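You operate a simulated robot arm through the tools that you are given. There is no shell and no other tool.

The job below is to be done with a simulated robot arm. You get a single attempt, and the scene is never put back.

Task
Fill the purple cup to its lines, rinse the red brush in it and hang it in the DRY rack.
Fine: tank water, between the two lines; spout parked over the small white dish; the low table's racks; leave the other cups and brushes.

Only the result counts: the job must be done as asked and must still hold three seconds after the hand-in. Knocking over, shifting, dropping, spilling or breaking anything else fails it.

Robot
A 7-joint arm with a two-finger parallel gripper, fixed in place. Base frame: the origin is at the foot of the arm, x ahead of it, y to its left, z up. Lengths are in mm, angles in degrees, forces in N, time in s.
With the tool pointing down near the work surface it reaches from about 420 to 900 mm from the base axis. Its first joint turns from -143.0 to 143.0 degrees. Payload 3 kg.
The tool frame sits at the grasp point between the pads (the TCP): z along the fingers, y along the line on which they close. The tips reach 30 mm beyond it. The gripper opens to 94 mm. The fingers are 28 mm wide and 10 mm thick; the gripper's body (50 by 96 mm) begins 55 mm behind the TCP.
Orientation is that of the tool frame in the base frame, as [roll, pitch, yaw] about the fixed x, y, z axes, in that order (R = Rz(yaw) Ry(pitch) Rx(roll)). With the fingers straight down and closing along the base's y, the tool's x points along the base's -x, its y along +y and its z along -z.

Tools
- The arm moves only by the tool apply_moves. Its argument "deltas" is a list of rows, each an object (a shift or turn left out is 0, a gripper value left out holds the last) with "dr": the turn, a rotation vector about the tool's x, y, z in degrees, a list of three; "linear": the shift along the tool's x, y, z in m, a list of three; "grip": the closure in counts, from 0 (fully open) to 255 (shut). In form: [{"dr": [ax, ay, az], "linear": [tx, ty, tz], "grip": grip}, ...]. A call has 1 to 20 rows; each row shifts and turns the commanded pose from where the row before left it, along the tool's axes as they then stand. Each row takes 0.2 s and may step no farther than 50 mm and 8.6 degrees from the row before; otherwise, or with a gripper value out of range, the whole call is refused. A pose out of reach is approached as far as the arm can. The call stops where the force on the tool passes 40 N (or 10 N more than at its start, if that is more) or the arm is blocked; 0.2 s more then pass. The fingers move at their own pace (about 72 mm/s each) and stop on an object; they squeeze with about 28 N. The grip force told is the motor's: it shows also when the fingers shut on nothing. Time passes only in rows, and 0.2 s behind the last, so rows that do not move let the fingers close. The reply holds the time, the measured pose of the TCP, the force on the tool along the base axes, the opening and the grip force, in the units named above and with some noise, with the torque about the TCP (base axes, N m) and any sound that the robot's microphone picked up.
- Cameras (640 x 400 px; columns grow to the right, rows downward): "scene" is fixed at [48.3, 649, 1295.4]; the picture's right is [-0.50, -0.87, 0.00], its down [-0.36, 0.21, -0.91] and it looks along [0.79, -0.45, -0.42] (base axes); focal length 358 px, centre (320, 200). "wrist" rides on the gripper at [76, 14, -103] in the tool frame; the picture's right is [-0.18, 0.98, 0.00], its down [-0.75, -0.14, -0.64] and it looks along [-0.63, -0.12, 0.77] (tool axes); focal length 243 px, centre (320, 200). There is no depth. A picture from a camera that has moved, and an enlarged one, comes with that camera's place and axes in the base frame and with its lens.
- snapshot(camera): a new picture of that camera. It takes no simulated time.
- enlarge(camera, box): a new picture of the part [left, top, right, bottom] of that camera's present view, enlarged. It takes no simulated time.
- hand_in(): hands the job in; it is judged then, once.

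Places have to be worked out from the pictures, the camera data and where the tool is seen. Open the gripper and draw the arm clear of the work before you hand the job in, unless the task says otherwise.

The tools are called by a JSON object that holds its "fn" and its "kwargs". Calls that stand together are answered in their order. apply_moves: Moves the arm, as the interface text tells. Its arguments: {"type":"object","properties":{"deltas":{"type":"array","items":{"type":"object","properties":{"dr":{"type":"array","items":{"type":"number"}},"linear":{"type":"array","items":{"type":"number"}},"grip":{"type":"number"}}}}},"required":["deltas"]} The other tools are called the same way: snapshot (camera) takes a picture; enlarge (camera, box) takes an enlarged picture of a part of a camera's view; hand_in () hands the job in.

At the start:

```text
time_s: 0.0
eef_pos: [613.1, 219.1, 1036.7]
orientation: [-180.0, 0.1, -180.0]
wrist_force: [-0.4, 0.2, -0.1]
ft_torque: [0.01, 0.01, -0.04]
opening: 93.8
grip_force: 0.1
```

scene: 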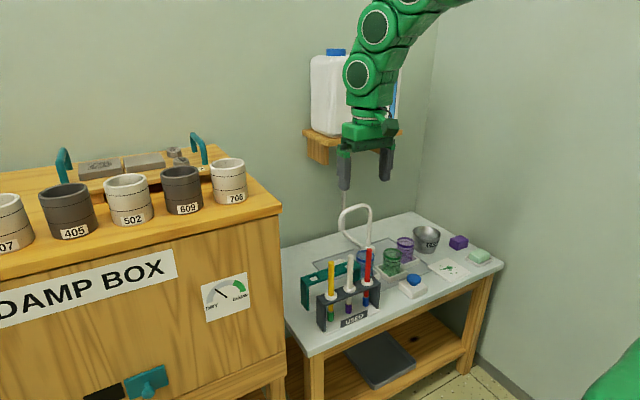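
wrist: 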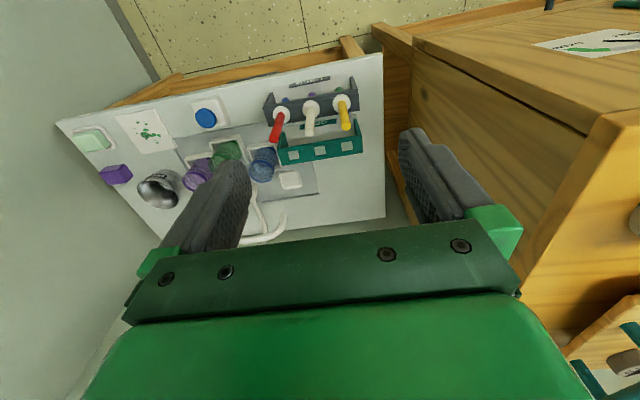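

I'll start by looking closely at the low table in both cameras.

{"fn": "enlarge", "kwargs": {"camera": "scene", "box": [280, 180, 520, 330]}}

{"fn": "enlarge", "kwargs": {"camera": "wrist", "box": [50, 50, 400, 269]}}

{"fn": "enlarge", "kwargs": {"camera": "scene", "box": [290, 230, 450, 330]}}

{"fn": "enlarge", "kwargs": {"camera": "scene", "box": [300, 30, 440, 170]}}

```text
2.67 times, centred on (400, 255) of scene
camera zoom: at [48.3, 649.0, 1295.4], right [-0.5, -0.87, 0.0], down [-0.36, 0.21, -0.91], along [0.79, -0.45, -0.42], focal length 955 px, centre (107, 53)
```

zoom: 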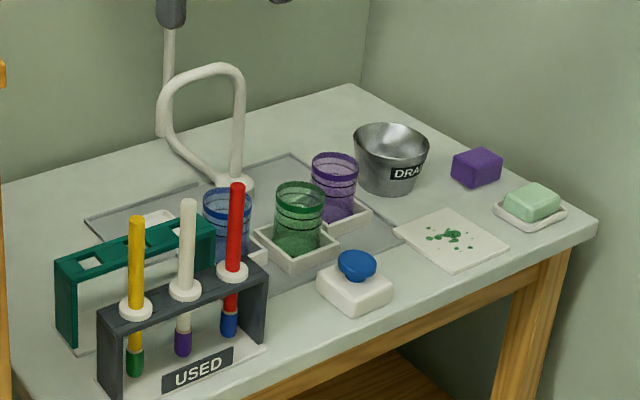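

```text
1.83 times, centred on (225, 160) of wrist
camera zoom: at [538.1, 232.9, 1139.7], right [0.18, 0.98, 0.0], down [0.75, -0.14, 0.64], along [0.63, -0.12, -0.77], focal length 443 px, centre (494, 274)
```

zoom: 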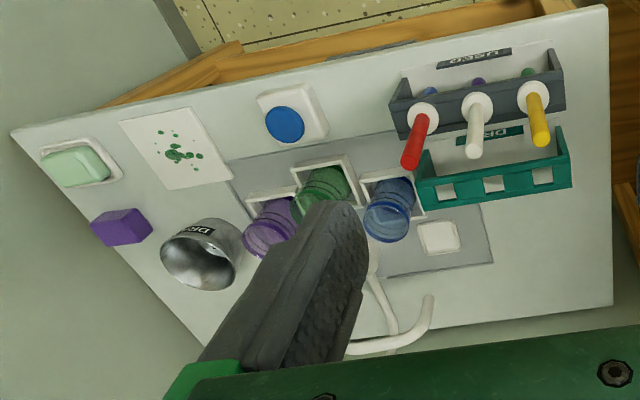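

```text
4.00 times, centred on (370, 280) of scene
camera zoom: at [48.3, 649.0, 1295.4], right [-0.5, -0.87, 0.0], down [-0.36, 0.21, -0.91], along [0.79, -0.45, -0.42], focal length 1432 px, centre (120, -120)
```

zoom: 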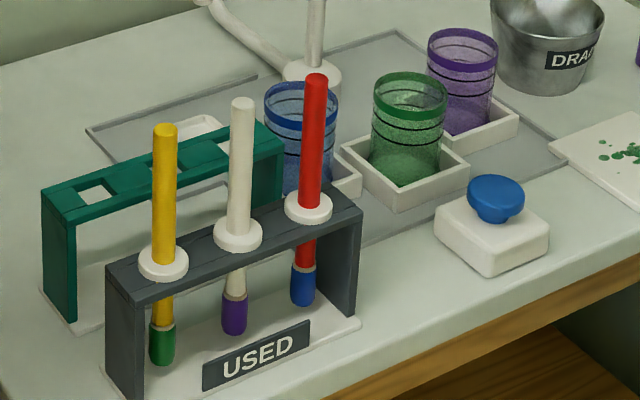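

```text
2.86 times, centred on (370, 100) of scene
camera zoom: at [48.3, 649.0, 1295.4], right [-0.5, -0.87, 0.0], down [-0.36, 0.21, -0.91], along [0.79, -0.45, -0.42], focal length 1023 px, centre (177, 486)
```

zoom: 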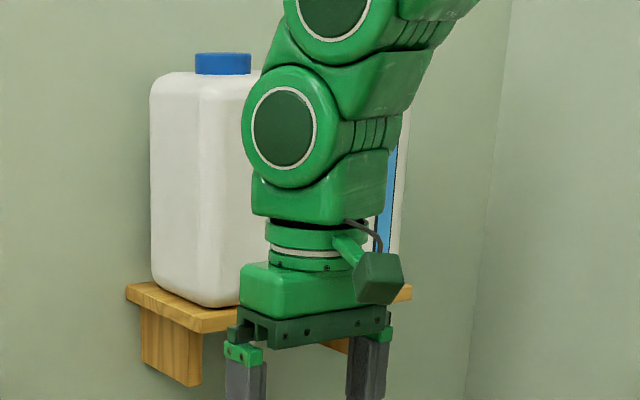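

The low table's top sits near z≈550. The purple cup looks to be around (828,-138), the blue button around (698,-60,598) and the red brush top around (702,124,763). I'll shift the arm high up, away from everything, so the wrist camera gets a clearer view of the spout and cups.

{"fn": "apply_moves", "kwargs": {"deltas": [{"linear": [0.02, -0.04, 0]}, {"linear": [0.02, -0.04, 0]}, {"linear": [0.02, -0.04, 0]}, {"linear": [0.02, -0.04, 0]}, {"linear": [0.0, -0.04, 0]}, {"linear": [0, 0, 0]}]}}

{"fn": "snapshot", "kwargs": {"camera": "wrist"}}

{"fn": "snapshot", "kwargs": {"camera": "scene"}}

```text
time_s: 1.4
eef_pos: [535.9, 18.0, 1034.6]
orientation: [180.0, 0.0, 180.0]
wrist_force: [0.4, -0.1, 0.0]
ft_torque: [-0.02, 0.03, 0.03]
opening: 94.1
grip_force: 0.1
```

```text
taken
camera wrist: at [461.7, 31.2, 1137.7], right [0.18, 0.98, 0.0], down [0.75, -0.14, 0.64], along [0.63, -0.12, -0.77], focal length 243 px, centre (320, 200)
```

wrist: 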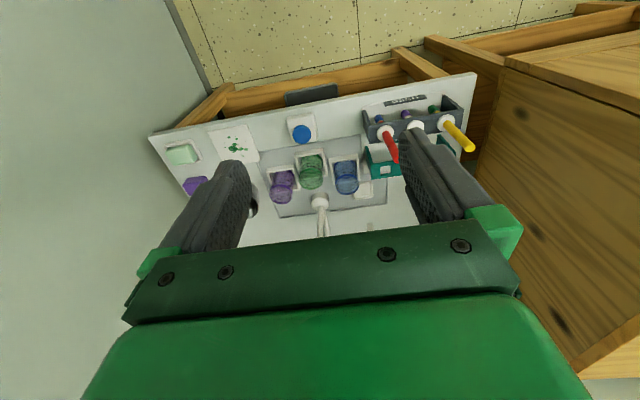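

```text
taken
```

scene: 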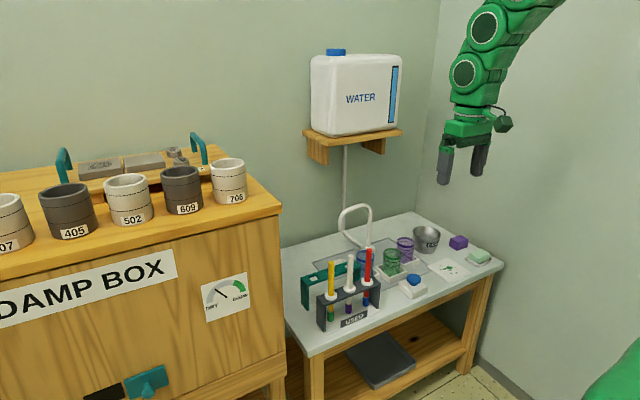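

{"fn": "enlarge", "kwargs": {"camera": "scene", "box": [300, 180, 460, 280]}}

{"fn": "enlarge", "kwargs": {"camera": "wrist", "box": [240, 90, 440, 240]}}

{"fn": "enlarge", "kwargs": {"camera": "scene", "box": [290, 40, 420, 180]}}

```text
4.00 times, centred on (380, 230) of scene
camera zoom: at [48.3, 649.0, 1295.4], right [-0.5, -0.87, 0.0], down [-0.36, 0.21, -0.91], along [0.79, -0.45, -0.42], focal length 1432 px, centre (80, 80)
```

zoom: 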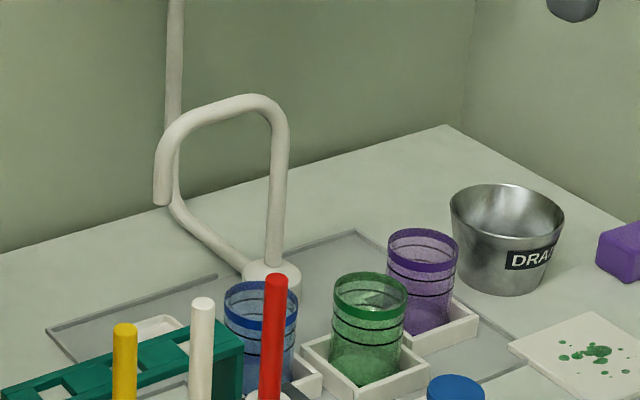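

```text
2.67 times, centred on (340, 165) of wrist
camera zoom: at [461.7, 31.2, 1137.7], right [0.18, 0.98, 0.0], down [0.75, -0.14, 0.64], along [0.63, -0.12, -0.77], focal length 647 px, centre (267, 293)
```

zoom: 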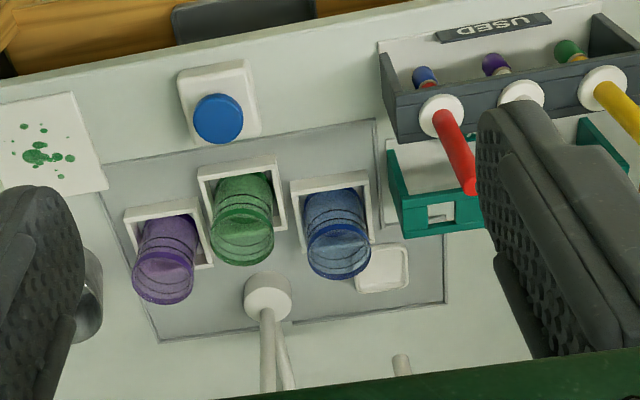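

```text
2.86 times, centred on (355, 110) of scene
camera zoom: at [48.3, 649.0, 1295.4], right [-0.5, -0.87, 0.0], down [-0.36, 0.21, -0.91], along [0.79, -0.45, -0.42], focal length 1023 px, centre (220, 457)
```

zoom: 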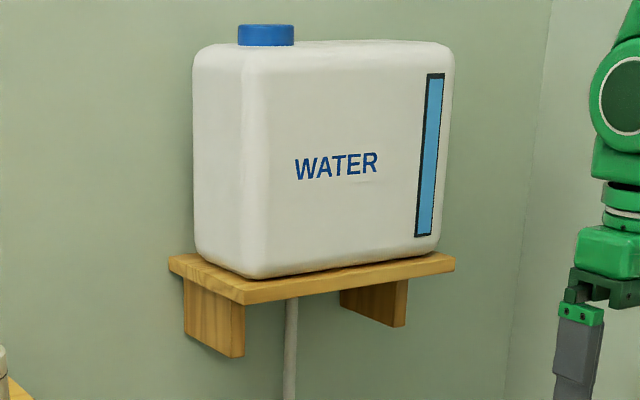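

The spout is a swan neck on a swivel post behind the cups, and the blue button next to them should run the water. I'll lower the arm in front of the table and tilt the tool forward, so the wrist camera looks obliquely at the cups, dish and spout.

{"fn": "apply_moves", "kwargs": {"deltas": [{"linear": [0.01, -0.02, 0.04]}, {"linear": [0.01, -0.02, 0.04]}, {"linear": [0.01, 0, 0.04]}, {"linear": [0.01, 0, 0.04]}, {"dr": [0, -8, 0]}, {"dr": [0, -8, 0]}, {"dr": [0, -8, 0]}, {"dr": [0, -8, 0]}, {"linear": [0, 0, 0]}]}}

{"fn": "snapshot", "kwargs": {"camera": "wrist"}}

```text
time_s: 3.4
eef_pos: [570.8, -26.3, 897.1]
orientation: [-179.9, 31.9, -179.9]
wrist_force: [0.9, -0.1, 0.1]
ft_torque: [-0.01, 0.05, 0.0]
opening: 93.7
grip_force: 0.1
out of reach, approached as far as the arm can: row 7, 8
```

```text
taken
camera wrist: at [451.8, -13.0, 944.6], right [0.16, 0.98, 0.1], down [0.3, -0.14, 0.94], along [0.94, -0.12, -0.32], focal length 243 px, centre (320, 200)
```

wrist: 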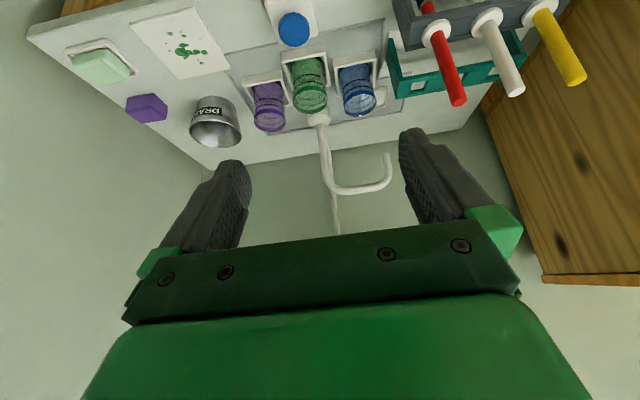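

This view shows the spout well: the riser, the arch and the outlet on the +y side. I'll enlarge it to work out positions.

{"fn": "enlarge", "kwargs": {"camera": "wrist", "box": [180, 40, 420, 190]}}

{"fn": "enlarge", "kwargs": {"camera": "wrist", "box": [230, 50, 400, 156]}}

{"fn": "enlarge", "kwargs": {"camera": "wrist", "box": [380, 0, 600, 137]}}

```text
2.67 times, centred on (300, 115) of wrist
camera zoom: at [451.8, -13.0, 944.6], right [0.16, 0.98, 0.1], down [0.3, -0.14, 0.94], along [0.94, -0.12, -0.32], focal length 647 px, centre (373, 427)
```

zoom: 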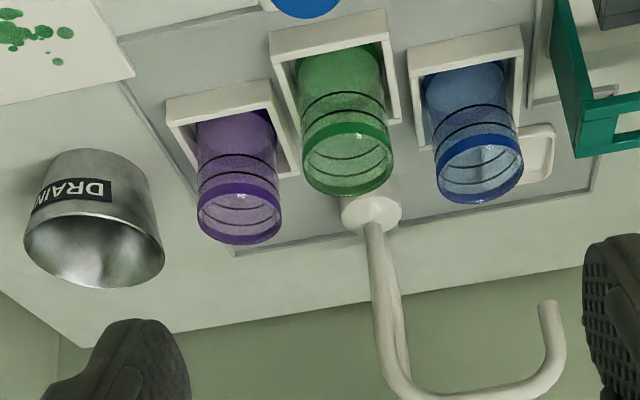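

```text
3.76 times, centred on (315, 103) of wrist
camera zoom: at [451.8, -13.0, 944.6], right [0.16, 0.98, 0.1], down [0.3, -0.14, 0.94], along [0.94, -0.12, -0.32], focal length 913 px, centre (339, 565)
```

zoom: 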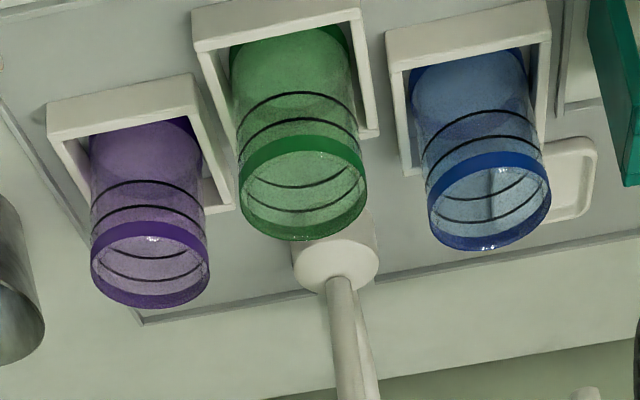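

```text
2.91 times, centred on (490, 68) of wrist
camera zoom: at [451.8, -13.0, 944.6], right [0.16, 0.98, 0.1], down [0.3, -0.14, 0.94], along [0.94, -0.12, -0.32], focal length 706 px, centre (-174, 582)
```

zoom: 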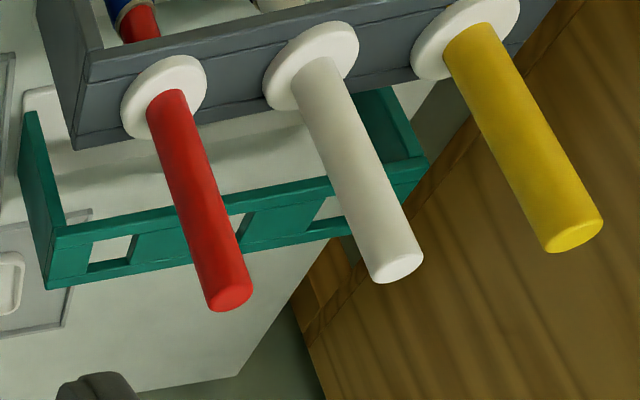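

The geometry so far:
- The spout post is near (903,-51), with its arch at z≈780.
- The outlet is near (910,75,706), parked over the small dish.
- The purple cup rim is near (822,-137,652).
- The DRY rack top is at z≈661, with its first hole near (789,123).

The earlier pose was limited by reach, so I'll move forward and check where the arm ends up.

{"fn": "apply_moves", "kwargs": {"deltas": [{"linear": [-0.0424, 0, 0.0264]}, {"linear": [-0.0424, 0, 0.0264]}, {"linear": [-0.0424, 0, 0.0264]}, {"linear": [0, 0, 0]}]}}

{"fn": "snapshot", "kwargs": {"camera": "wrist"}}

{"fn": "snapshot", "kwargs": {"camera": "scene"}}

```text
time_s: 4.4
eef_pos: [719.9, -23.9, 896.5]
orientation: [179.9, 32.0, -180.0]
wrist_force: [0.1, -0.1, 0.3]
ft_torque: [0.02, 0.0, -0.03]
opening: 94.1
grip_force: 0.0
```

```text
taken
camera wrist: at [601.0, -9.4, 943.0], right [0.16, 0.98, 0.1], down [0.3, -0.14, 0.94], along [0.94, -0.12, -0.32], focal length 243 px, centre (320, 200)
```

wrist: 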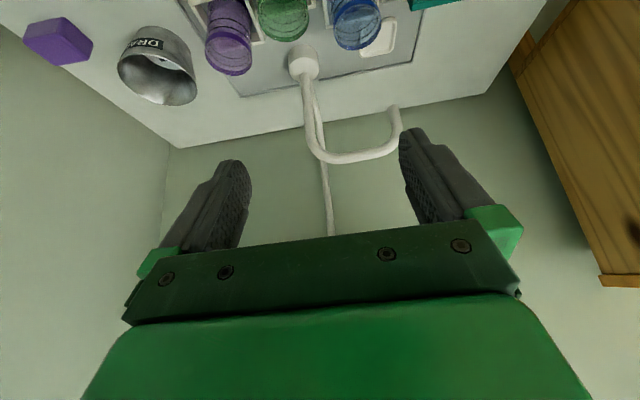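

```text
taken
```

scene: 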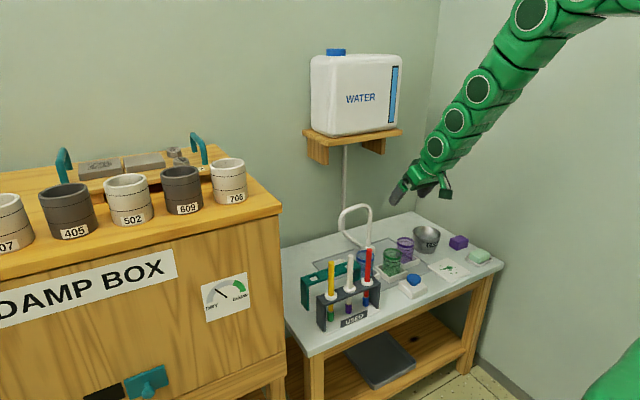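

The commanded pose follows the real one, so there is no offset. I'll zoom in on the spout, the dish and the cups from here.

{"fn": "enlarge", "kwargs": {"camera": "wrist", "box": [190, 0, 430, 150]}}

{"fn": "enlarge", "kwargs": {"camera": "wrist", "box": [190, 0, 320, 81]}}

{"fn": "enlarge", "kwargs": {"camera": "scene", "box": [380, 230, 460, 280]}}

```text
2.67 times, centred on (310, 75) of wrist
camera zoom: at [601.0, -9.4, 943.0], right [0.16, 0.98, 0.1], down [0.3, -0.14, 0.94], along [0.94, -0.12, -0.32], focal length 647 px, centre (347, 533)
```

zoom: 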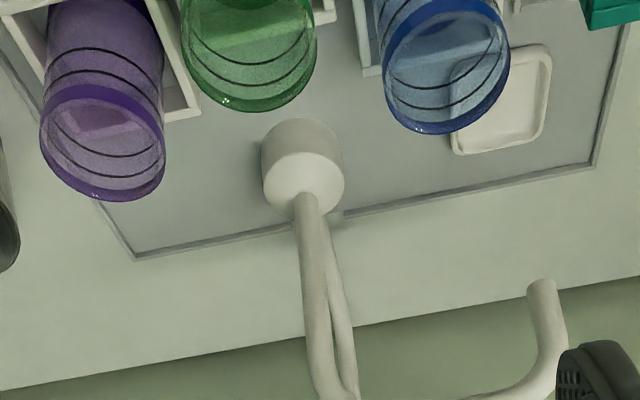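

```text
4.92 times, centred on (255, 40) of wrist
camera zoom: at [601.0, -9.4, 943.0], right [0.16, 0.98, 0.1], down [0.3, -0.14, 0.94], along [0.94, -0.12, -0.32], focal length 1194 px, centre (640, 985)
```

zoom: 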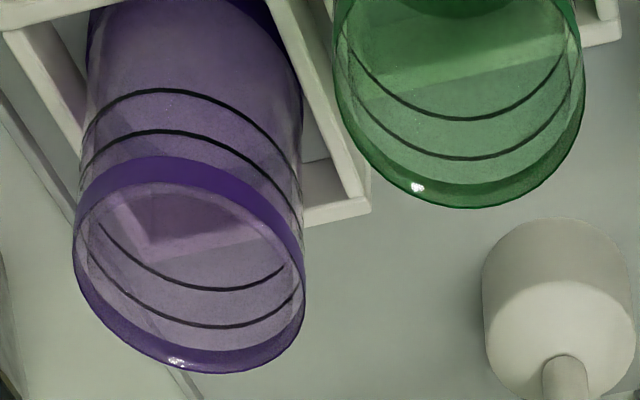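

```text
8.00 times, centred on (420, 255) of scene
camera zoom: at [48.3, 649.0, 1295.4], right [-0.5, -0.87, 0.0], down [-0.36, 0.21, -0.91], along [0.79, -0.45, -0.42], focal length 2865 px, centre (-480, -240)
```

zoom: 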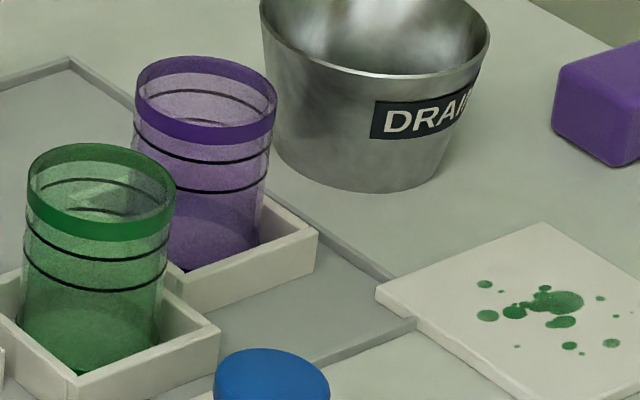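

My refined positions are:
- Post at about (915,-50), with a spout radius of about 125 mm.
- Outlet parked at (917,75,706), above the dish.
- Arch tube centre at z≈780.
- Purple cup at (827,-139), about 135° round the post from the parked spot.

I'll turn the gripper 90° about its own axis so the fingers can straddle the arch, then check the view.

{"fn": "apply_moves", "kwargs": {"deltas": [{"dr": [0, 0, 8.2]}, {"dr": [0, 0, 8.2]}, {"dr": [0, 0, 8.2]}, {"dr": [0, 0, 8.2]}, {"dr": [0, 0, 8.2]}, {"dr": [0, 0, 8.2]}, {"dr": [0, 0, 8.2]}, {"dr": [0, 0, 8.2]}, {"dr": [0, 0, 8.2]}, {"dr": [0, 0, 8.2]}, {"dr": [0, 0, 8.0]}, {"linear": [0, 0, 0]}]}}

{"fn": "snapshot", "kwargs": {"camera": "wrist"}}

{"fn": "enlarge", "kwargs": {"camera": "scene", "box": [280, 100, 480, 260]}}

```text
time_s: 7.0
eef_pos: [718.5, -25.8, 897.2]
orientation: [148.0, 0.0, 90.0]
wrist_force: [0.2, 0.1, 0.0]
ft_torque: [0.02, 0.02, -0.02]
opening: 93.9
grip_force: 0.1
```

```text
taken
camera wrist: at [678.1, 50.2, 992.4], right [0.83, -0.18, 0.52], down [-0.46, -0.75, 0.47], along [0.31, -0.63, -0.71], focal length 243 px, centre (320, 200)
```

wrist: 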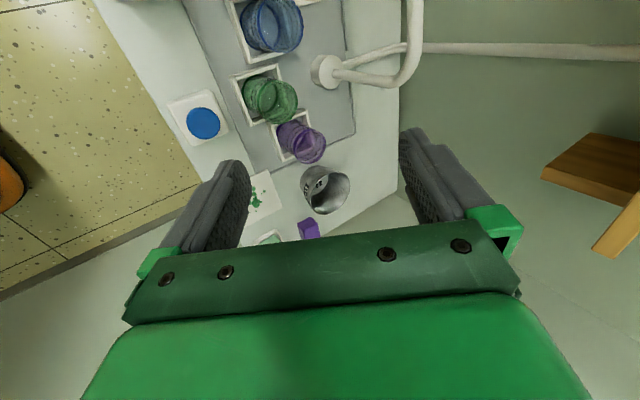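

```text
2.50 times, centred on (380, 180) of scene
camera zoom: at [48.3, 649.0, 1295.4], right [-0.5, -0.87, 0.0], down [-0.36, 0.21, -0.91], along [0.79, -0.45, -0.42], focal length 895 px, centre (170, 250)
```

zoom: 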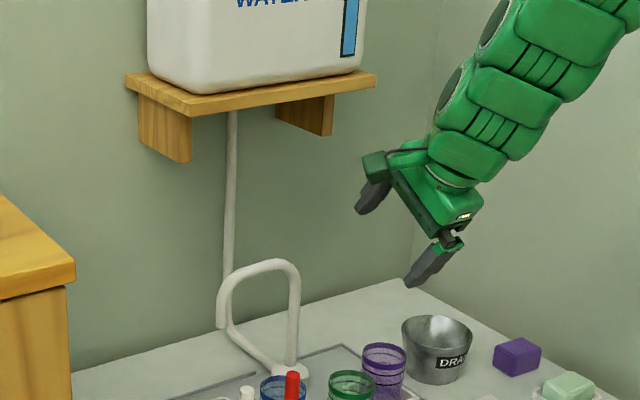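

The gripper is now turned so it can straddle the arch. This is a new angle on the spout, so I'll enlarge it and refine the arch position before approaching.

{"fn": "enlarge", "kwargs": {"camera": "wrist", "box": [230, 0, 450, 137]}}

{"fn": "enlarge", "kwargs": {"camera": "scene", "box": [320, 190, 400, 240]}}

```text
2.91 times, centred on (340, 68) of wrist
camera zoom: at [678.1, 50.2, 992.4], right [0.83, -0.18, 0.52], down [-0.46, -0.75, 0.47], along [0.31, -0.63, -0.71], focal length 706 px, centre (262, 582)
```

zoom: 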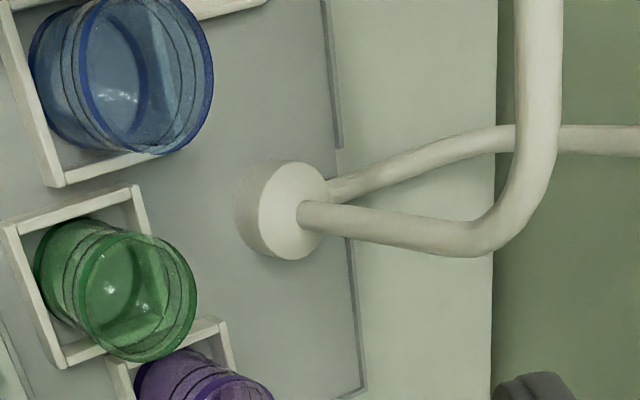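

```text
8.00 times, centred on (360, 215) of scene
camera zoom: at [48.3, 649.0, 1295.4], right [-0.5, -0.87, 0.0], down [-0.36, 0.21, -0.91], along [0.79, -0.45, -0.42], focal length 2865 px, centre (0, 80)
```

zoom: 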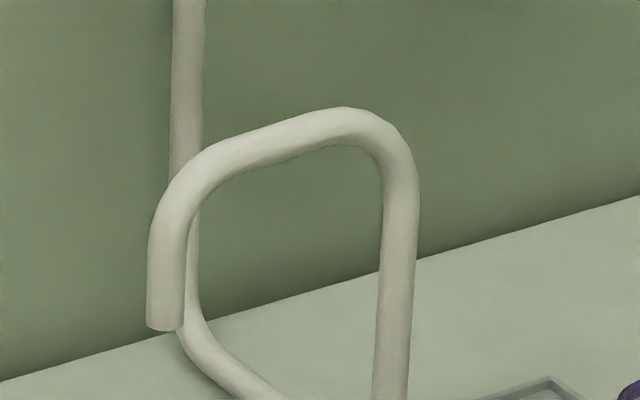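

My arch centre estimate is (918,15,778), within about 8 mm. I'll move to a standoff 80 mm back along the tool axis, with the fingers open.

{"fn": "apply_moves", "kwargs": {"deltas": [{"linear": [0.0102, 0.0265, 0.0316]}, {"linear": [0.0102, 0.0265, 0.0316]}, {"linear": [0.0102, 0.0265, 0.0316]}, {"linear": [0.0102, 0.0265, 0.0316]}, {"linear": [0, 0, 0]}]}}

{"fn": "snapshot", "kwargs": {"camera": "wrist"}}

{"fn": "enlarge", "kwargs": {"camera": "scene", "box": [300, 120, 460, 260]}}

```text
time_s: 8.2
eef_pos: [877.5, 16.9, 845.1]
orientation: [148.0, -0.1, 90.0]
wrist_force: [-0.1, 0.0, 1.0]
ft_torque: [0.0, -0.01, 0.03]
opening: 93.8
grip_force: 0.0
```

```text
taken
camera wrist: at [835.7, 91.7, 939.8], right [0.83, -0.18, 0.52], down [-0.46, -0.75, 0.47], along [0.31, -0.63, -0.71], focal length 243 px, centre (320, 200)
```

wrist: 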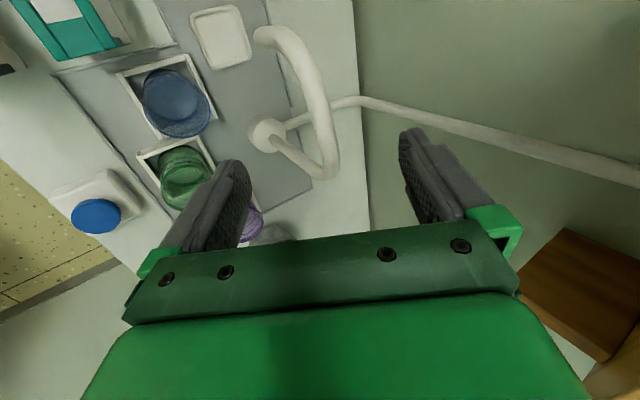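

```text
2.86 times, centred on (380, 190) of scene
camera zoom: at [48.3, 649.0, 1295.4], right [-0.5, -0.87, 0.0], down [-0.36, 0.21, -0.91], along [0.79, -0.45, -0.42], focal length 1023 px, centre (149, 229)
```

zoom: 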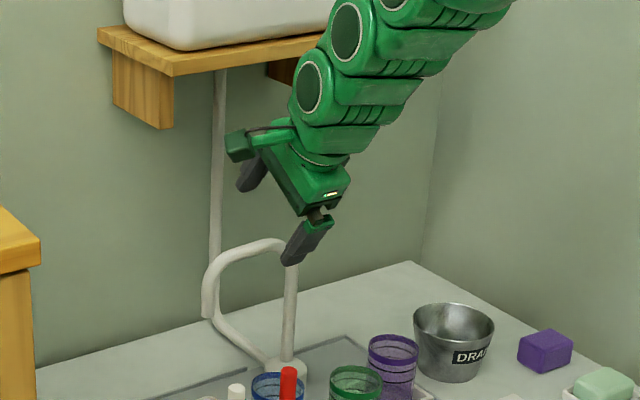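

In the wrist view the arch tube lies midway between the fingers and lines up with the projected target. I'll advance 75 mm along the tool axis so the open fingers straddle it.

{"fn": "apply_moves", "kwargs": {"deltas": [{"linear": [0, 0, 0.025]}, {"linear": [0, 0, 0.025]}, {"linear": [0, 0, 0.025]}, {"linear": [0, 0, 0]}]}}

{"fn": "snapshot", "kwargs": {"camera": "wrist"}}

{"fn": "enlarge", "kwargs": {"camera": "scene", "box": [310, 140, 430, 240]}}

```text
time_s: 9.2
eef_pos: [916.9, 16.0, 783.0]
orientation: [148.0, -0.1, 90.2]
wrist_force: [0.1, 0.1, -0.7]
ft_torque: [0.02, -0.02, 0.0]
opening: 93.8
grip_force: 0.0
```

```text
taken
camera wrist: at [874.7, 91.5, 877.4], right [0.83, -0.18, 0.52], down [-0.46, -0.75, 0.47], along [0.31, -0.63, -0.71], focal length 243 px, centre (320, 200)
```

wrist: 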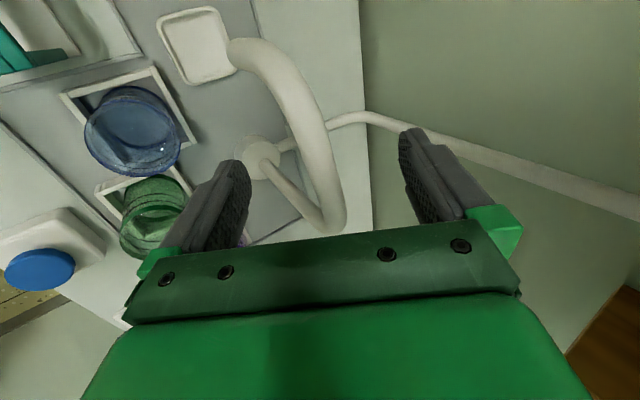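

```text
4.00 times, centred on (370, 190) of scene
camera zoom: at [48.3, 649.0, 1295.4], right [-0.5, -0.87, 0.0], down [-0.36, 0.21, -0.91], along [0.79, -0.45, -0.42], focal length 1432 px, centre (120, 240)
```

zoom: 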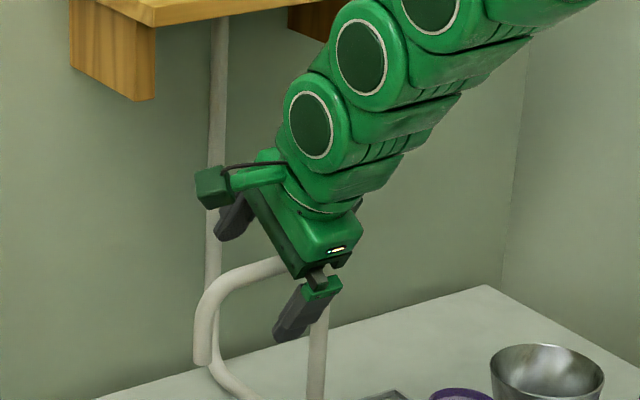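

The tube sits close to the TCP between the fingers. I'll close to about 28 mm for a loose cage, then look.

{"fn": "apply_moves", "kwargs": {"deltas": [{"grip": 178}, {"grip": 178}, {"grip": 178}, {"grip": 178}]}}

{"fn": "snapshot", "kwargs": {"camera": "wrist"}}

{"fn": "enlarge", "kwargs": {"camera": "scene", "box": [310, 140, 430, 240]}}

```text
time_s: 10.2
eef_pos: [915.6, 16.5, 783.3]
orientation: [148.0, 0.1, 90.0]
wrist_force: [0.4, 0.5, -0.1]
ft_torque: [0.01, 0.01, 0.01]
opening: 28.3
grip_force: 0.1
```

```text
taken
camera wrist: at [874.7, 91.3, 877.7], right [0.83, -0.18, 0.52], down [-0.46, -0.75, 0.47], along [0.31, -0.63, -0.71], focal length 243 px, centre (320, 200)
```

wrist: 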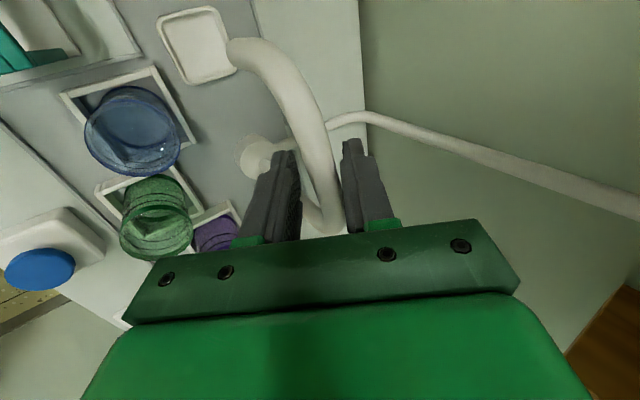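

```text
4.00 times, centred on (370, 190) of scene
camera zoom: at [48.3, 649.0, 1295.4], right [-0.5, -0.87, 0.0], down [-0.36, 0.21, -0.91], along [0.79, -0.45, -0.42], focal length 1432 px, centre (120, 240)
```

zoom: 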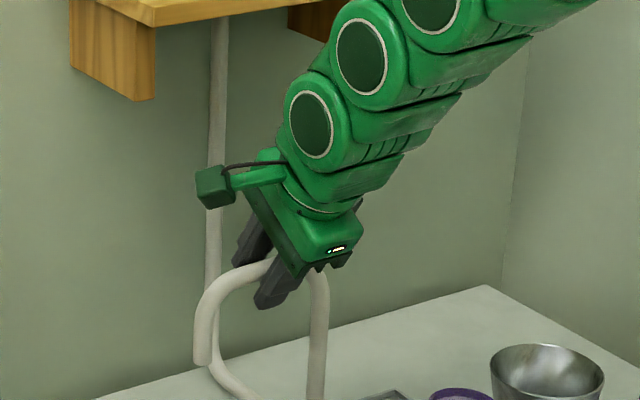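

The tube is caged in a 28 mm gap with no contact force. I'll swing the spout about its post in small rows, turning the tool along with it, and start with three rows (22.5°) as a test.

{"fn": "apply_moves", "kwargs": {"deltas": [{"linear": [-0.00057, -0.00731, -0.00457], "dr": [3, 3.808, -6.464]}, {"linear": [-0.00057, -0.00753, -0.00418], "dr": [3, 3.465, -6.655]}, {"linear": [-0.00057, -0.00774, -0.00378], "dr": [3, 3.112, -6.827]}, {"linear": [0, 0, 0]}]}}

{"fn": "snapshot", "kwargs": {"camera": "wrist"}}

{"fn": "enlarge", "kwargs": {"camera": "scene", "box": [310, 140, 450, 280]}}

```text
time_s: 11.2
eef_pos: [890.2, 9.9, 785.0]
orientation: [157.0, 0.1, 112.7]
wrist_force: [0.3, 1.3, -0.4]
ft_torque: [0.0, 0.0, 0.0]
opening: 28.5
grip_force: 0.2
```

```text
taken
camera wrist: at [837.3, 70.2, 884.9], right [0.91, 0.18, 0.38], down [-0.06, -0.84, 0.54], along [0.42, -0.51, -0.75], focal length 243 px, centre (320, 200)
```

wrist: 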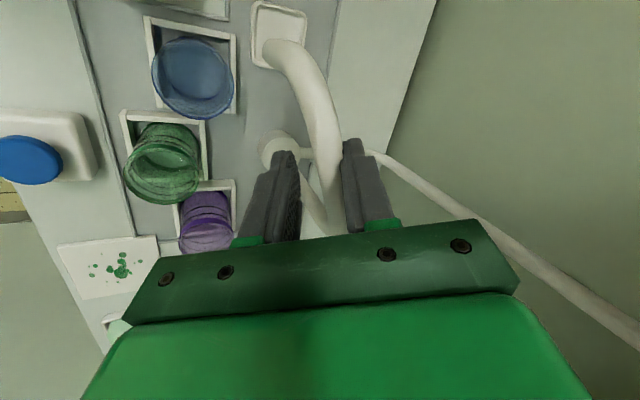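

```text
2.86 times, centred on (380, 210) of scene
camera zoom: at [48.3, 649.0, 1295.4], right [-0.5, -0.87, 0.0], down [-0.36, 0.21, -0.91], along [0.79, -0.45, -0.42], focal length 1023 px, centre (149, 171)
```

zoom: 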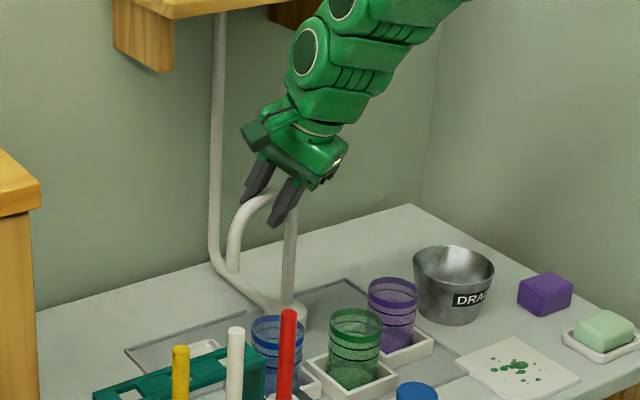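

The spout follows with very little force. Continuing the swing.

{"fn": "apply_moves", "kwargs": {"deltas": [{"linear": [-0.00057, -0.00793, -0.00337], "dr": [3, 2.75, -6.981]}, {"linear": [-0.00057, -0.0081, -0.00295], "dr": [3, 2.381, -7.115]}, {"linear": [-0.00057, -0.00824, -0.00252], "dr": [3, 2.006, -7.229]}, {"linear": [-0.00057, -0.00836, -0.00208], "dr": [3, 1.624, -7.324]}, {"linear": [-0.00057, -0.00846, -0.00164], "dr": [3, 1.239, -7.399]}, {"linear": [-0.00057, -0.00853, -0.0012], "dr": [3, 0.85, -7.454]}, {"linear": [0, 0, 0]}]}}

{"fn": "snapshot", "kwargs": {"camera": "wrist"}}

{"fn": "enlarge", "kwargs": {"camera": "scene", "box": [310, 140, 450, 280]}}

```text
time_s: 12.8
eef_pos: [854.9, -27.3, 783.4]
orientation: [175.1, -0.1, 157.6]
wrist_force: [0.1, -0.3, 1.1]
ft_torque: [-0.03, -0.01, 0.01]
opening: 28.2
grip_force: 0.0
```

```text
taken
camera wrist: at [786.8, 6.9, 886.8], right [0.54, 0.84, 0.08], down [0.62, -0.47, 0.63], along [0.56, -0.29, -0.77], focal length 243 px, centre (320, 200)
```

wrist: 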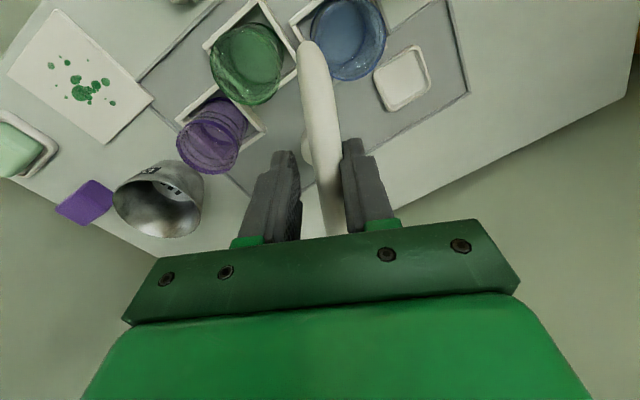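

```text
2.86 times, centred on (380, 210) of scene
camera zoom: at [48.3, 649.0, 1295.4], right [-0.5, -0.87, 0.0], down [-0.36, 0.21, -0.91], along [0.79, -0.45, -0.42], focal length 1023 px, centre (149, 171)
```

zoom: 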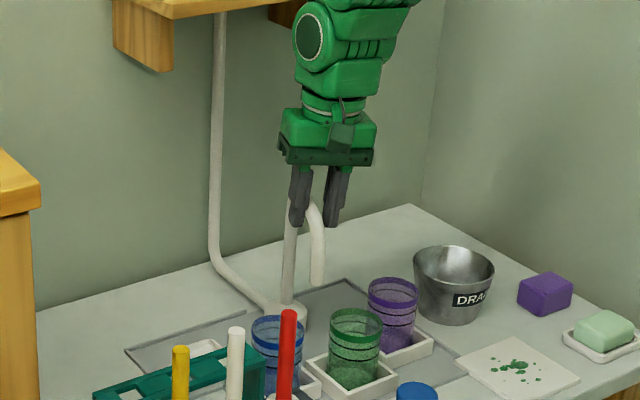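

The spout has swung 67.5° so far. Continuing another 45°.

{"fn": "apply_moves", "kwargs": {"deltas": [{"linear": [-0.00057, -0.00858, -0.00075], "dr": [3, 0.459, -7.488]}, {"linear": [-0.00057, -0.00861, -0.0003], "dr": [3, 0.066, -7.502]}, {"linear": [-0.00057, -0.00861, 0.00015], "dr": [3, -0.327, -7.495]}, {"linear": [-0.00057, -0.00859, 0.0006], "dr": [3, -0.719, -7.468]}, {"linear": [-0.00057, -0.00855, 0.00105], "dr": [3, -1.109, -7.42]}, {"linear": [-0.00057, -0.00848, 0.0015], "dr": [3, -1.495, -7.352]}, {"linear": [0, 0, 0]}]}}

{"fn": "snapshot", "kwargs": {"camera": "wrist"}}

{"fn": "enlarge", "kwargs": {"camera": "scene", "box": [310, 140, 450, 280]}}

```text
time_s: 14.4
eef_pos: [855.5, -76.0, 783.1]
orientation: [-166.9, -0.1, -157.4]
wrist_force: [-0.1, -0.7, 0.9]
ft_torque: [0.01, -0.01, 0.03]
opening: 28.4
grip_force: 0.1
```

```text
taken
camera wrist: at [771.0, -71.5, 880.1], right [-0.2, 0.95, -0.22], down [0.69, 0.3, 0.66], along [0.69, -0.02, -0.72], focal length 243 px, centre (320, 200)
```

wrist: 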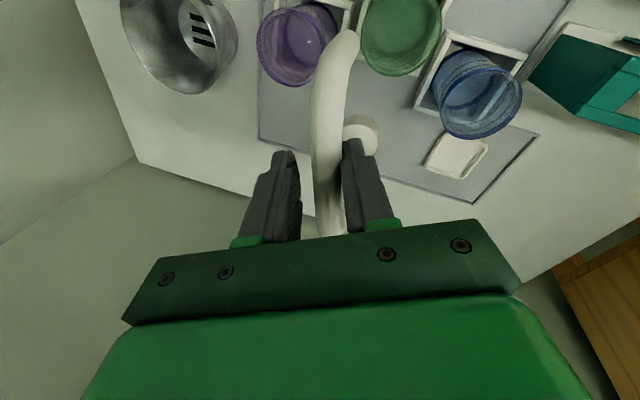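

```text
2.86 times, centred on (380, 210) of scene
camera zoom: at [48.3, 649.0, 1295.4], right [-0.5, -0.87, 0.0], down [-0.36, 0.21, -0.91], along [0.79, -0.45, -0.42], focal length 1023 px, centre (149, 171)
```

zoom: 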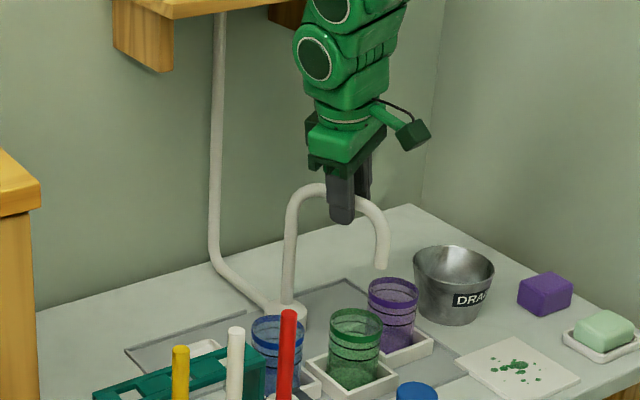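

Now the last three nominal rows to δ=135°. After that I'll check where the outlet is relative to the purple cup.

{"fn": "apply_moves", "kwargs": {"deltas": [{"linear": [-0.00057, -0.00839, 0.00194], "dr": [3, -1.878, -7.264]}, {"linear": [-0.00057, -0.00828, 0.00237], "dr": [3, -2.255, -7.156]}, {"linear": [-0.00057, -0.00815, 0.0028], "dr": [3, -2.627, -7.027]}, {"linear": [0, 0, 0]}]}}

{"fn": "snapshot", "kwargs": {"camera": "wrist"}}

{"fn": "enlarge", "kwargs": {"camera": "scene", "box": [360, 180, 460, 280]}}

```text
time_s: 15.4
eef_pos: [868.2, -96.7, 782.3]
orientation: [-157.9, -0.1, -134.8]
wrist_force: [-0.2, 0.1, -1.1]
ft_torque: [0.04, 0.0, 0.01]
opening: 28.5
grip_force: 0.0
```

```text
taken
camera wrist: at [778.8, -115.3, 873.5], right [-0.52, 0.77, -0.37], down [0.45, 0.61, 0.65], along [0.73, 0.17, -0.67], focal length 243 px, centre (320, 200)
```

wrist: 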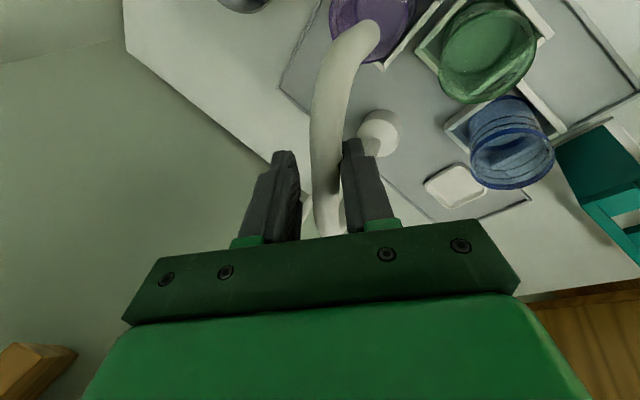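

```text
4.00 times, centred on (410, 230) of scene
camera zoom: at [48.3, 649.0, 1295.4], right [-0.5, -0.87, 0.0], down [-0.36, 0.21, -0.91], along [0.79, -0.45, -0.42], focal length 1432 px, centre (-40, 80)
```

zoom: 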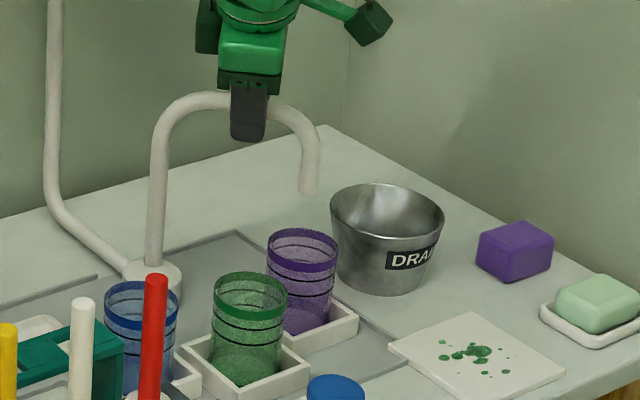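

Seen from the scene camera, the outlet is roughly above the purple cup. I'll zoom in on the wrist view to check the alignment.

{"fn": "enlarge", "kwargs": {"camera": "wrist", "box": [280, 0, 460, 112]}}

{"fn": "enlarge", "kwargs": {"camera": "scene", "box": [385, 200, 455, 270]}}

```text
3.56 times, centred on (370, 56) of wrist
camera zoom: at [778.8, -115.3, 873.5], right [-0.52, 0.77, -0.37], down [0.45, 0.61, 0.65], along [0.73, 0.17, -0.67], focal length 863 px, centre (142, 712)
```

zoom: 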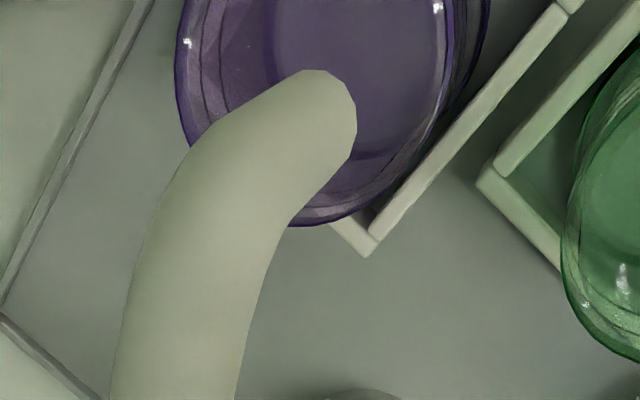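

```text
5.71 times, centred on (420, 235) of scene
camera zoom: at [48.3, 649.0, 1295.4], right [-0.5, -0.87, 0.0], down [-0.36, 0.21, -0.91], along [0.79, -0.45, -0.42], focal length 2046 px, centre (-251, 0)
```

zoom: 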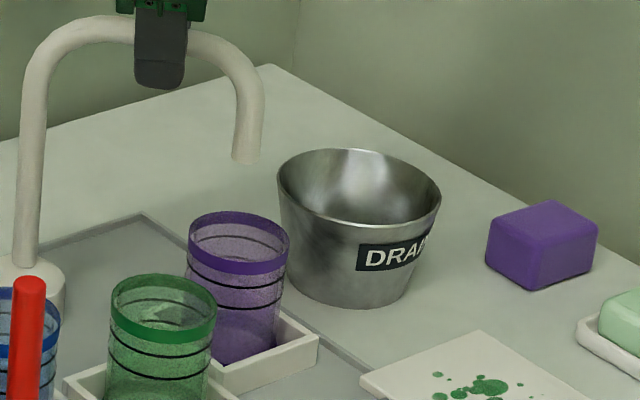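

The outlet lags about 10 mm behind the cup centre because of the cage slack. I'll turn 5° more, then re-check.

{"fn": "apply_moves", "kwargs": {"deltas": [{"linear": [-0.00025, -0.00533, 0.00215], "dr": [0, -1.873, -4.636]}, {"linear": [0, 0, 0]}]}}

{"fn": "enlarge", "kwargs": {"camera": "wrist", "box": [280, 0, 460, 112]}}

{"fn": "enlarge", "kwargs": {"camera": "scene", "box": [385, 200, 455, 270]}}

```text
time_s: 16.0
eef_pos: [871.5, -101.3, 783.0]
orientation: [-157.9, -0.1, -129.9]
wrist_force: [0.0, 0.1, 0.0]
ft_torque: [-0.02, 0.01, -0.03]
opening: 28.3
grip_force: 0.0
```

```text
3.56 times, centred on (370, 56) of wrist
camera zoom: at [784.4, -127.5, 873.4], right [-0.58, 0.73, -0.37], down [0.4, 0.65, 0.65], along [0.71, 0.23, -0.67], focal length 863 px, centre (142, 712)
```

zoom: 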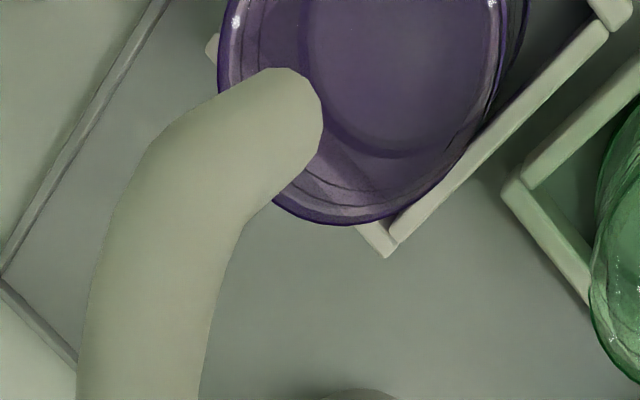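

```text
5.71 times, centred on (420, 235) of scene
camera zoom: at [48.3, 649.0, 1295.4], right [-0.5, -0.87, 0.0], down [-0.36, 0.21, -0.91], along [0.79, -0.45, -0.42], focal length 2046 px, centre (-251, 0)
```

zoom: 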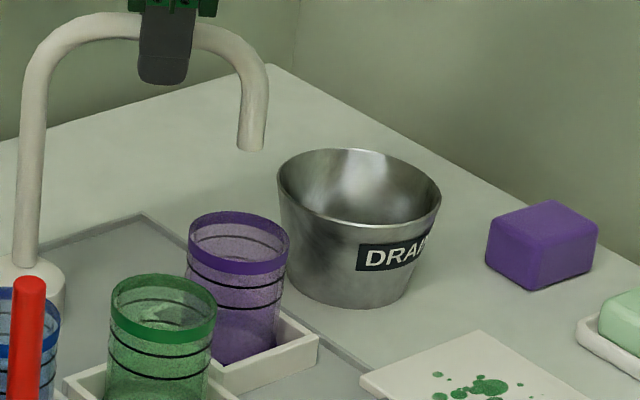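

The outlet is now within about 5 mm of the cup centre in both views. I'll open the fingers and withdraw straight back along the tool axis so the spout isn't disturbed.

{"fn": "apply_moves", "kwargs": {"deltas": [{"grip": 60}, {"grip": 60}, {"linear": [0, 0, -0.02]}, {"linear": [0, 0, -0.03]}, {"linear": [0, 0, -0.04]}, {"linear": [0, 0, -0.04]}, {"linear": [0, 0, 0]}]}}

{"fn": "snapshot", "kwargs": {"camera": "wrist"}}

{"fn": "enlarge", "kwargs": {"camera": "scene", "box": [385, 200, 455, 270]}}

```text
time_s: 17.6
eef_pos: [837.0, -73.1, 904.3]
orientation: [-158.0, -0.1, -129.9]
wrist_force: [0.5, -0.1, -0.8]
ft_torque: [-0.02, 0.03, 0.0]
opening: 71.9
grip_force: 0.0
```

```text
taken
camera wrist: at [748.9, -97.3, 994.1], right [-0.58, 0.73, -0.37], down [0.4, 0.65, 0.65], along [0.71, 0.23, -0.67], focal length 243 px, centre (320, 200)
```

wrist: 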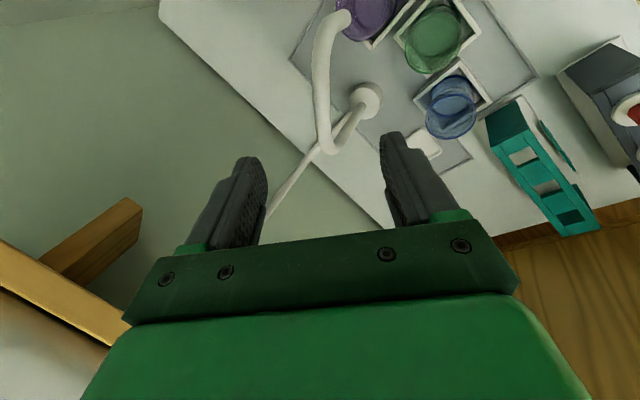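

```text
5.71 times, centred on (420, 235) of scene
camera zoom: at [48.3, 649.0, 1295.4], right [-0.5, -0.87, 0.0], down [-0.36, 0.21, -0.91], along [0.79, -0.45, -0.42], focal length 2046 px, centre (-251, 0)
```

zoom: 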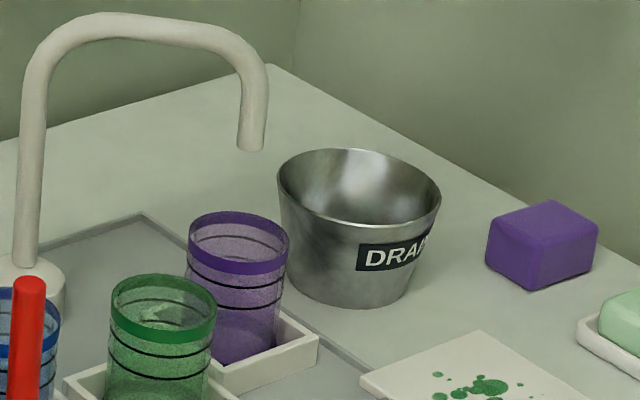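

The spout stays in place over the purple cup. Next I'll take the gripper back to a plain downward pose at yaw 180 and pull away toward the button.

{"fn": "apply_moves", "kwargs": {"deltas": [{"dr": [-7.35, 0, 0], "grip": 255}, {"dr": [-7.35, 0, 0]}, {"dr": [-7.35, 0, 0]}, {"dr": [0, 0, 8.35]}, {"dr": [0, 0, 8.35]}, {"dr": [0, 0, 8.35]}, {"dr": [0, 0, 8.35]}, {"dr": [0, 0, 8.35]}, {"dr": [0, 0, 8.35]}, {"linear": [0.045, 0, 0]}, {"linear": [0.045, 0, 0]}, {"linear": [0.045, 0, 0]}, {"linear": [0, 0, 0]}]}}

{"fn": "snapshot", "kwargs": {"camera": "wrist"}}

{"fn": "snapshot", "kwargs": {"camera": "scene"}}

```text
time_s: 20.4
eef_pos: [701.3, -72.0, 905.7]
orientation: [-180.0, -0.1, 180.0]
wrist_force: [-0.1, 0.4, 0.5]
ft_torque: [-0.02, 0.02, -0.01]
opening: 0.2
grip_force: 28.4
```

```text
taken
camera wrist: at [626.2, -58.0, 1008.0], right [0.18, 0.98, 0.0], down [0.75, -0.14, 0.64], along [0.63, -0.12, -0.77], focal length 243 px, centre (320, 200)
```

wrist: 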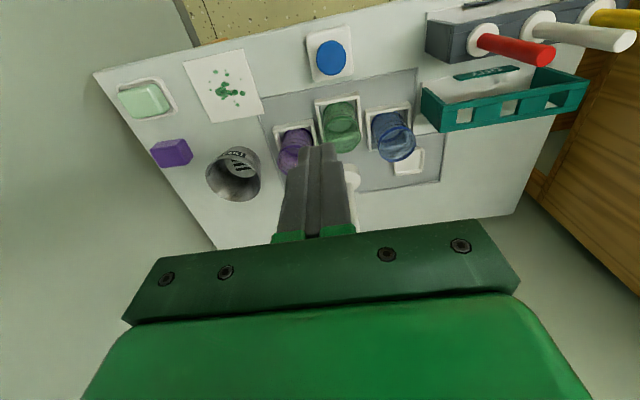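

```text
taken
```

scene: 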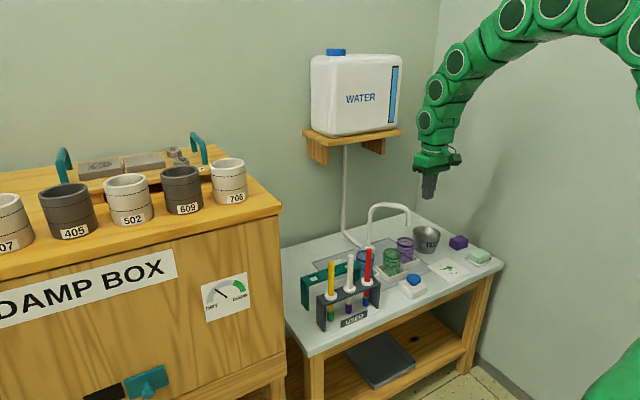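

The button centre reads about (695,-55) with its top near z=607. I'll tilt the tool forward 30°, so its body stays out of the scene camera's view of the cup, and go to about 30 mm above the button.

{"fn": "apply_moves", "kwargs": {"deltas": [{"linear": [0.002, 0.004, 0.047]}, {"linear": [0.002, 0.004, 0.047]}, {"linear": [0.002, 0.004, 0.047]}, {"linear": [0.001, 0.004, 0.047]}, {"dr": [0, -7.5, 0]}, {"dr": [0, -7.5, 0]}, {"dr": [0, -7.5, 0]}, {"dr": [0, -7.5, 0]}, {"linear": [0, 0, 0]}]}}

{"fn": "snapshot", "kwargs": {"camera": "wrist"}}

{"fn": "enlarge", "kwargs": {"camera": "scene", "box": [370, 200, 470, 300]}}

```text
time_s: 22.4
eef_pos: [694.4, -55.1, 714.1]
orientation: [180.0, 29.9, 180.0]
wrist_force: [-0.1, -0.7, 0.5]
ft_torque: [0.0, 0.01, -0.01]
opening: 0.0
grip_force: 28.0
```

```text
taken
camera wrist: at [578.3, -41.0, 766.4], right [0.16, 0.98, 0.09], down [0.33, -0.14, 0.93], along [0.93, -0.12, -0.35], focal length 243 px, centre (320, 200)
```

wrist: 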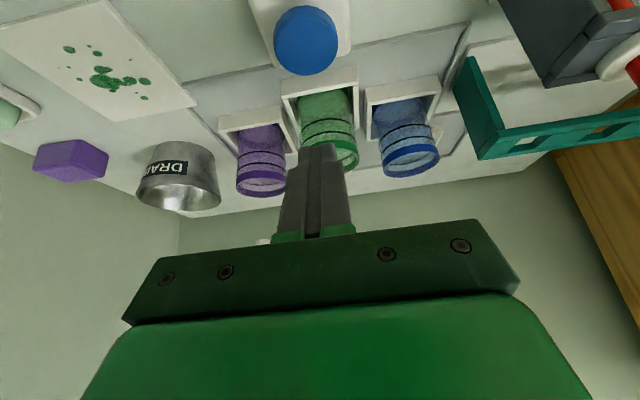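

```text
4.00 times, centred on (420, 250) of scene
camera zoom: at [48.3, 649.0, 1295.4], right [-0.5, -0.87, 0.0], down [-0.36, 0.21, -0.91], along [0.79, -0.45, -0.42], focal length 1432 px, centre (-80, 0)
```

zoom: 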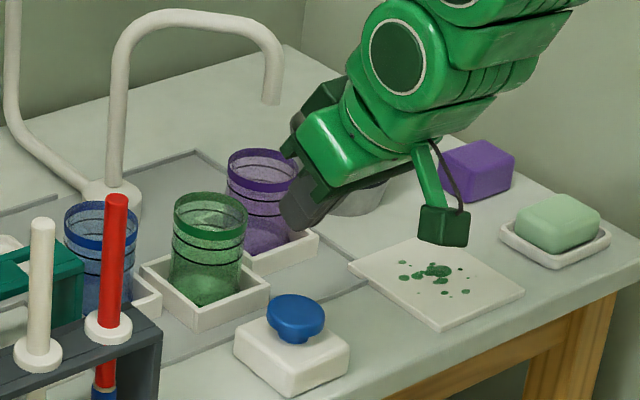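

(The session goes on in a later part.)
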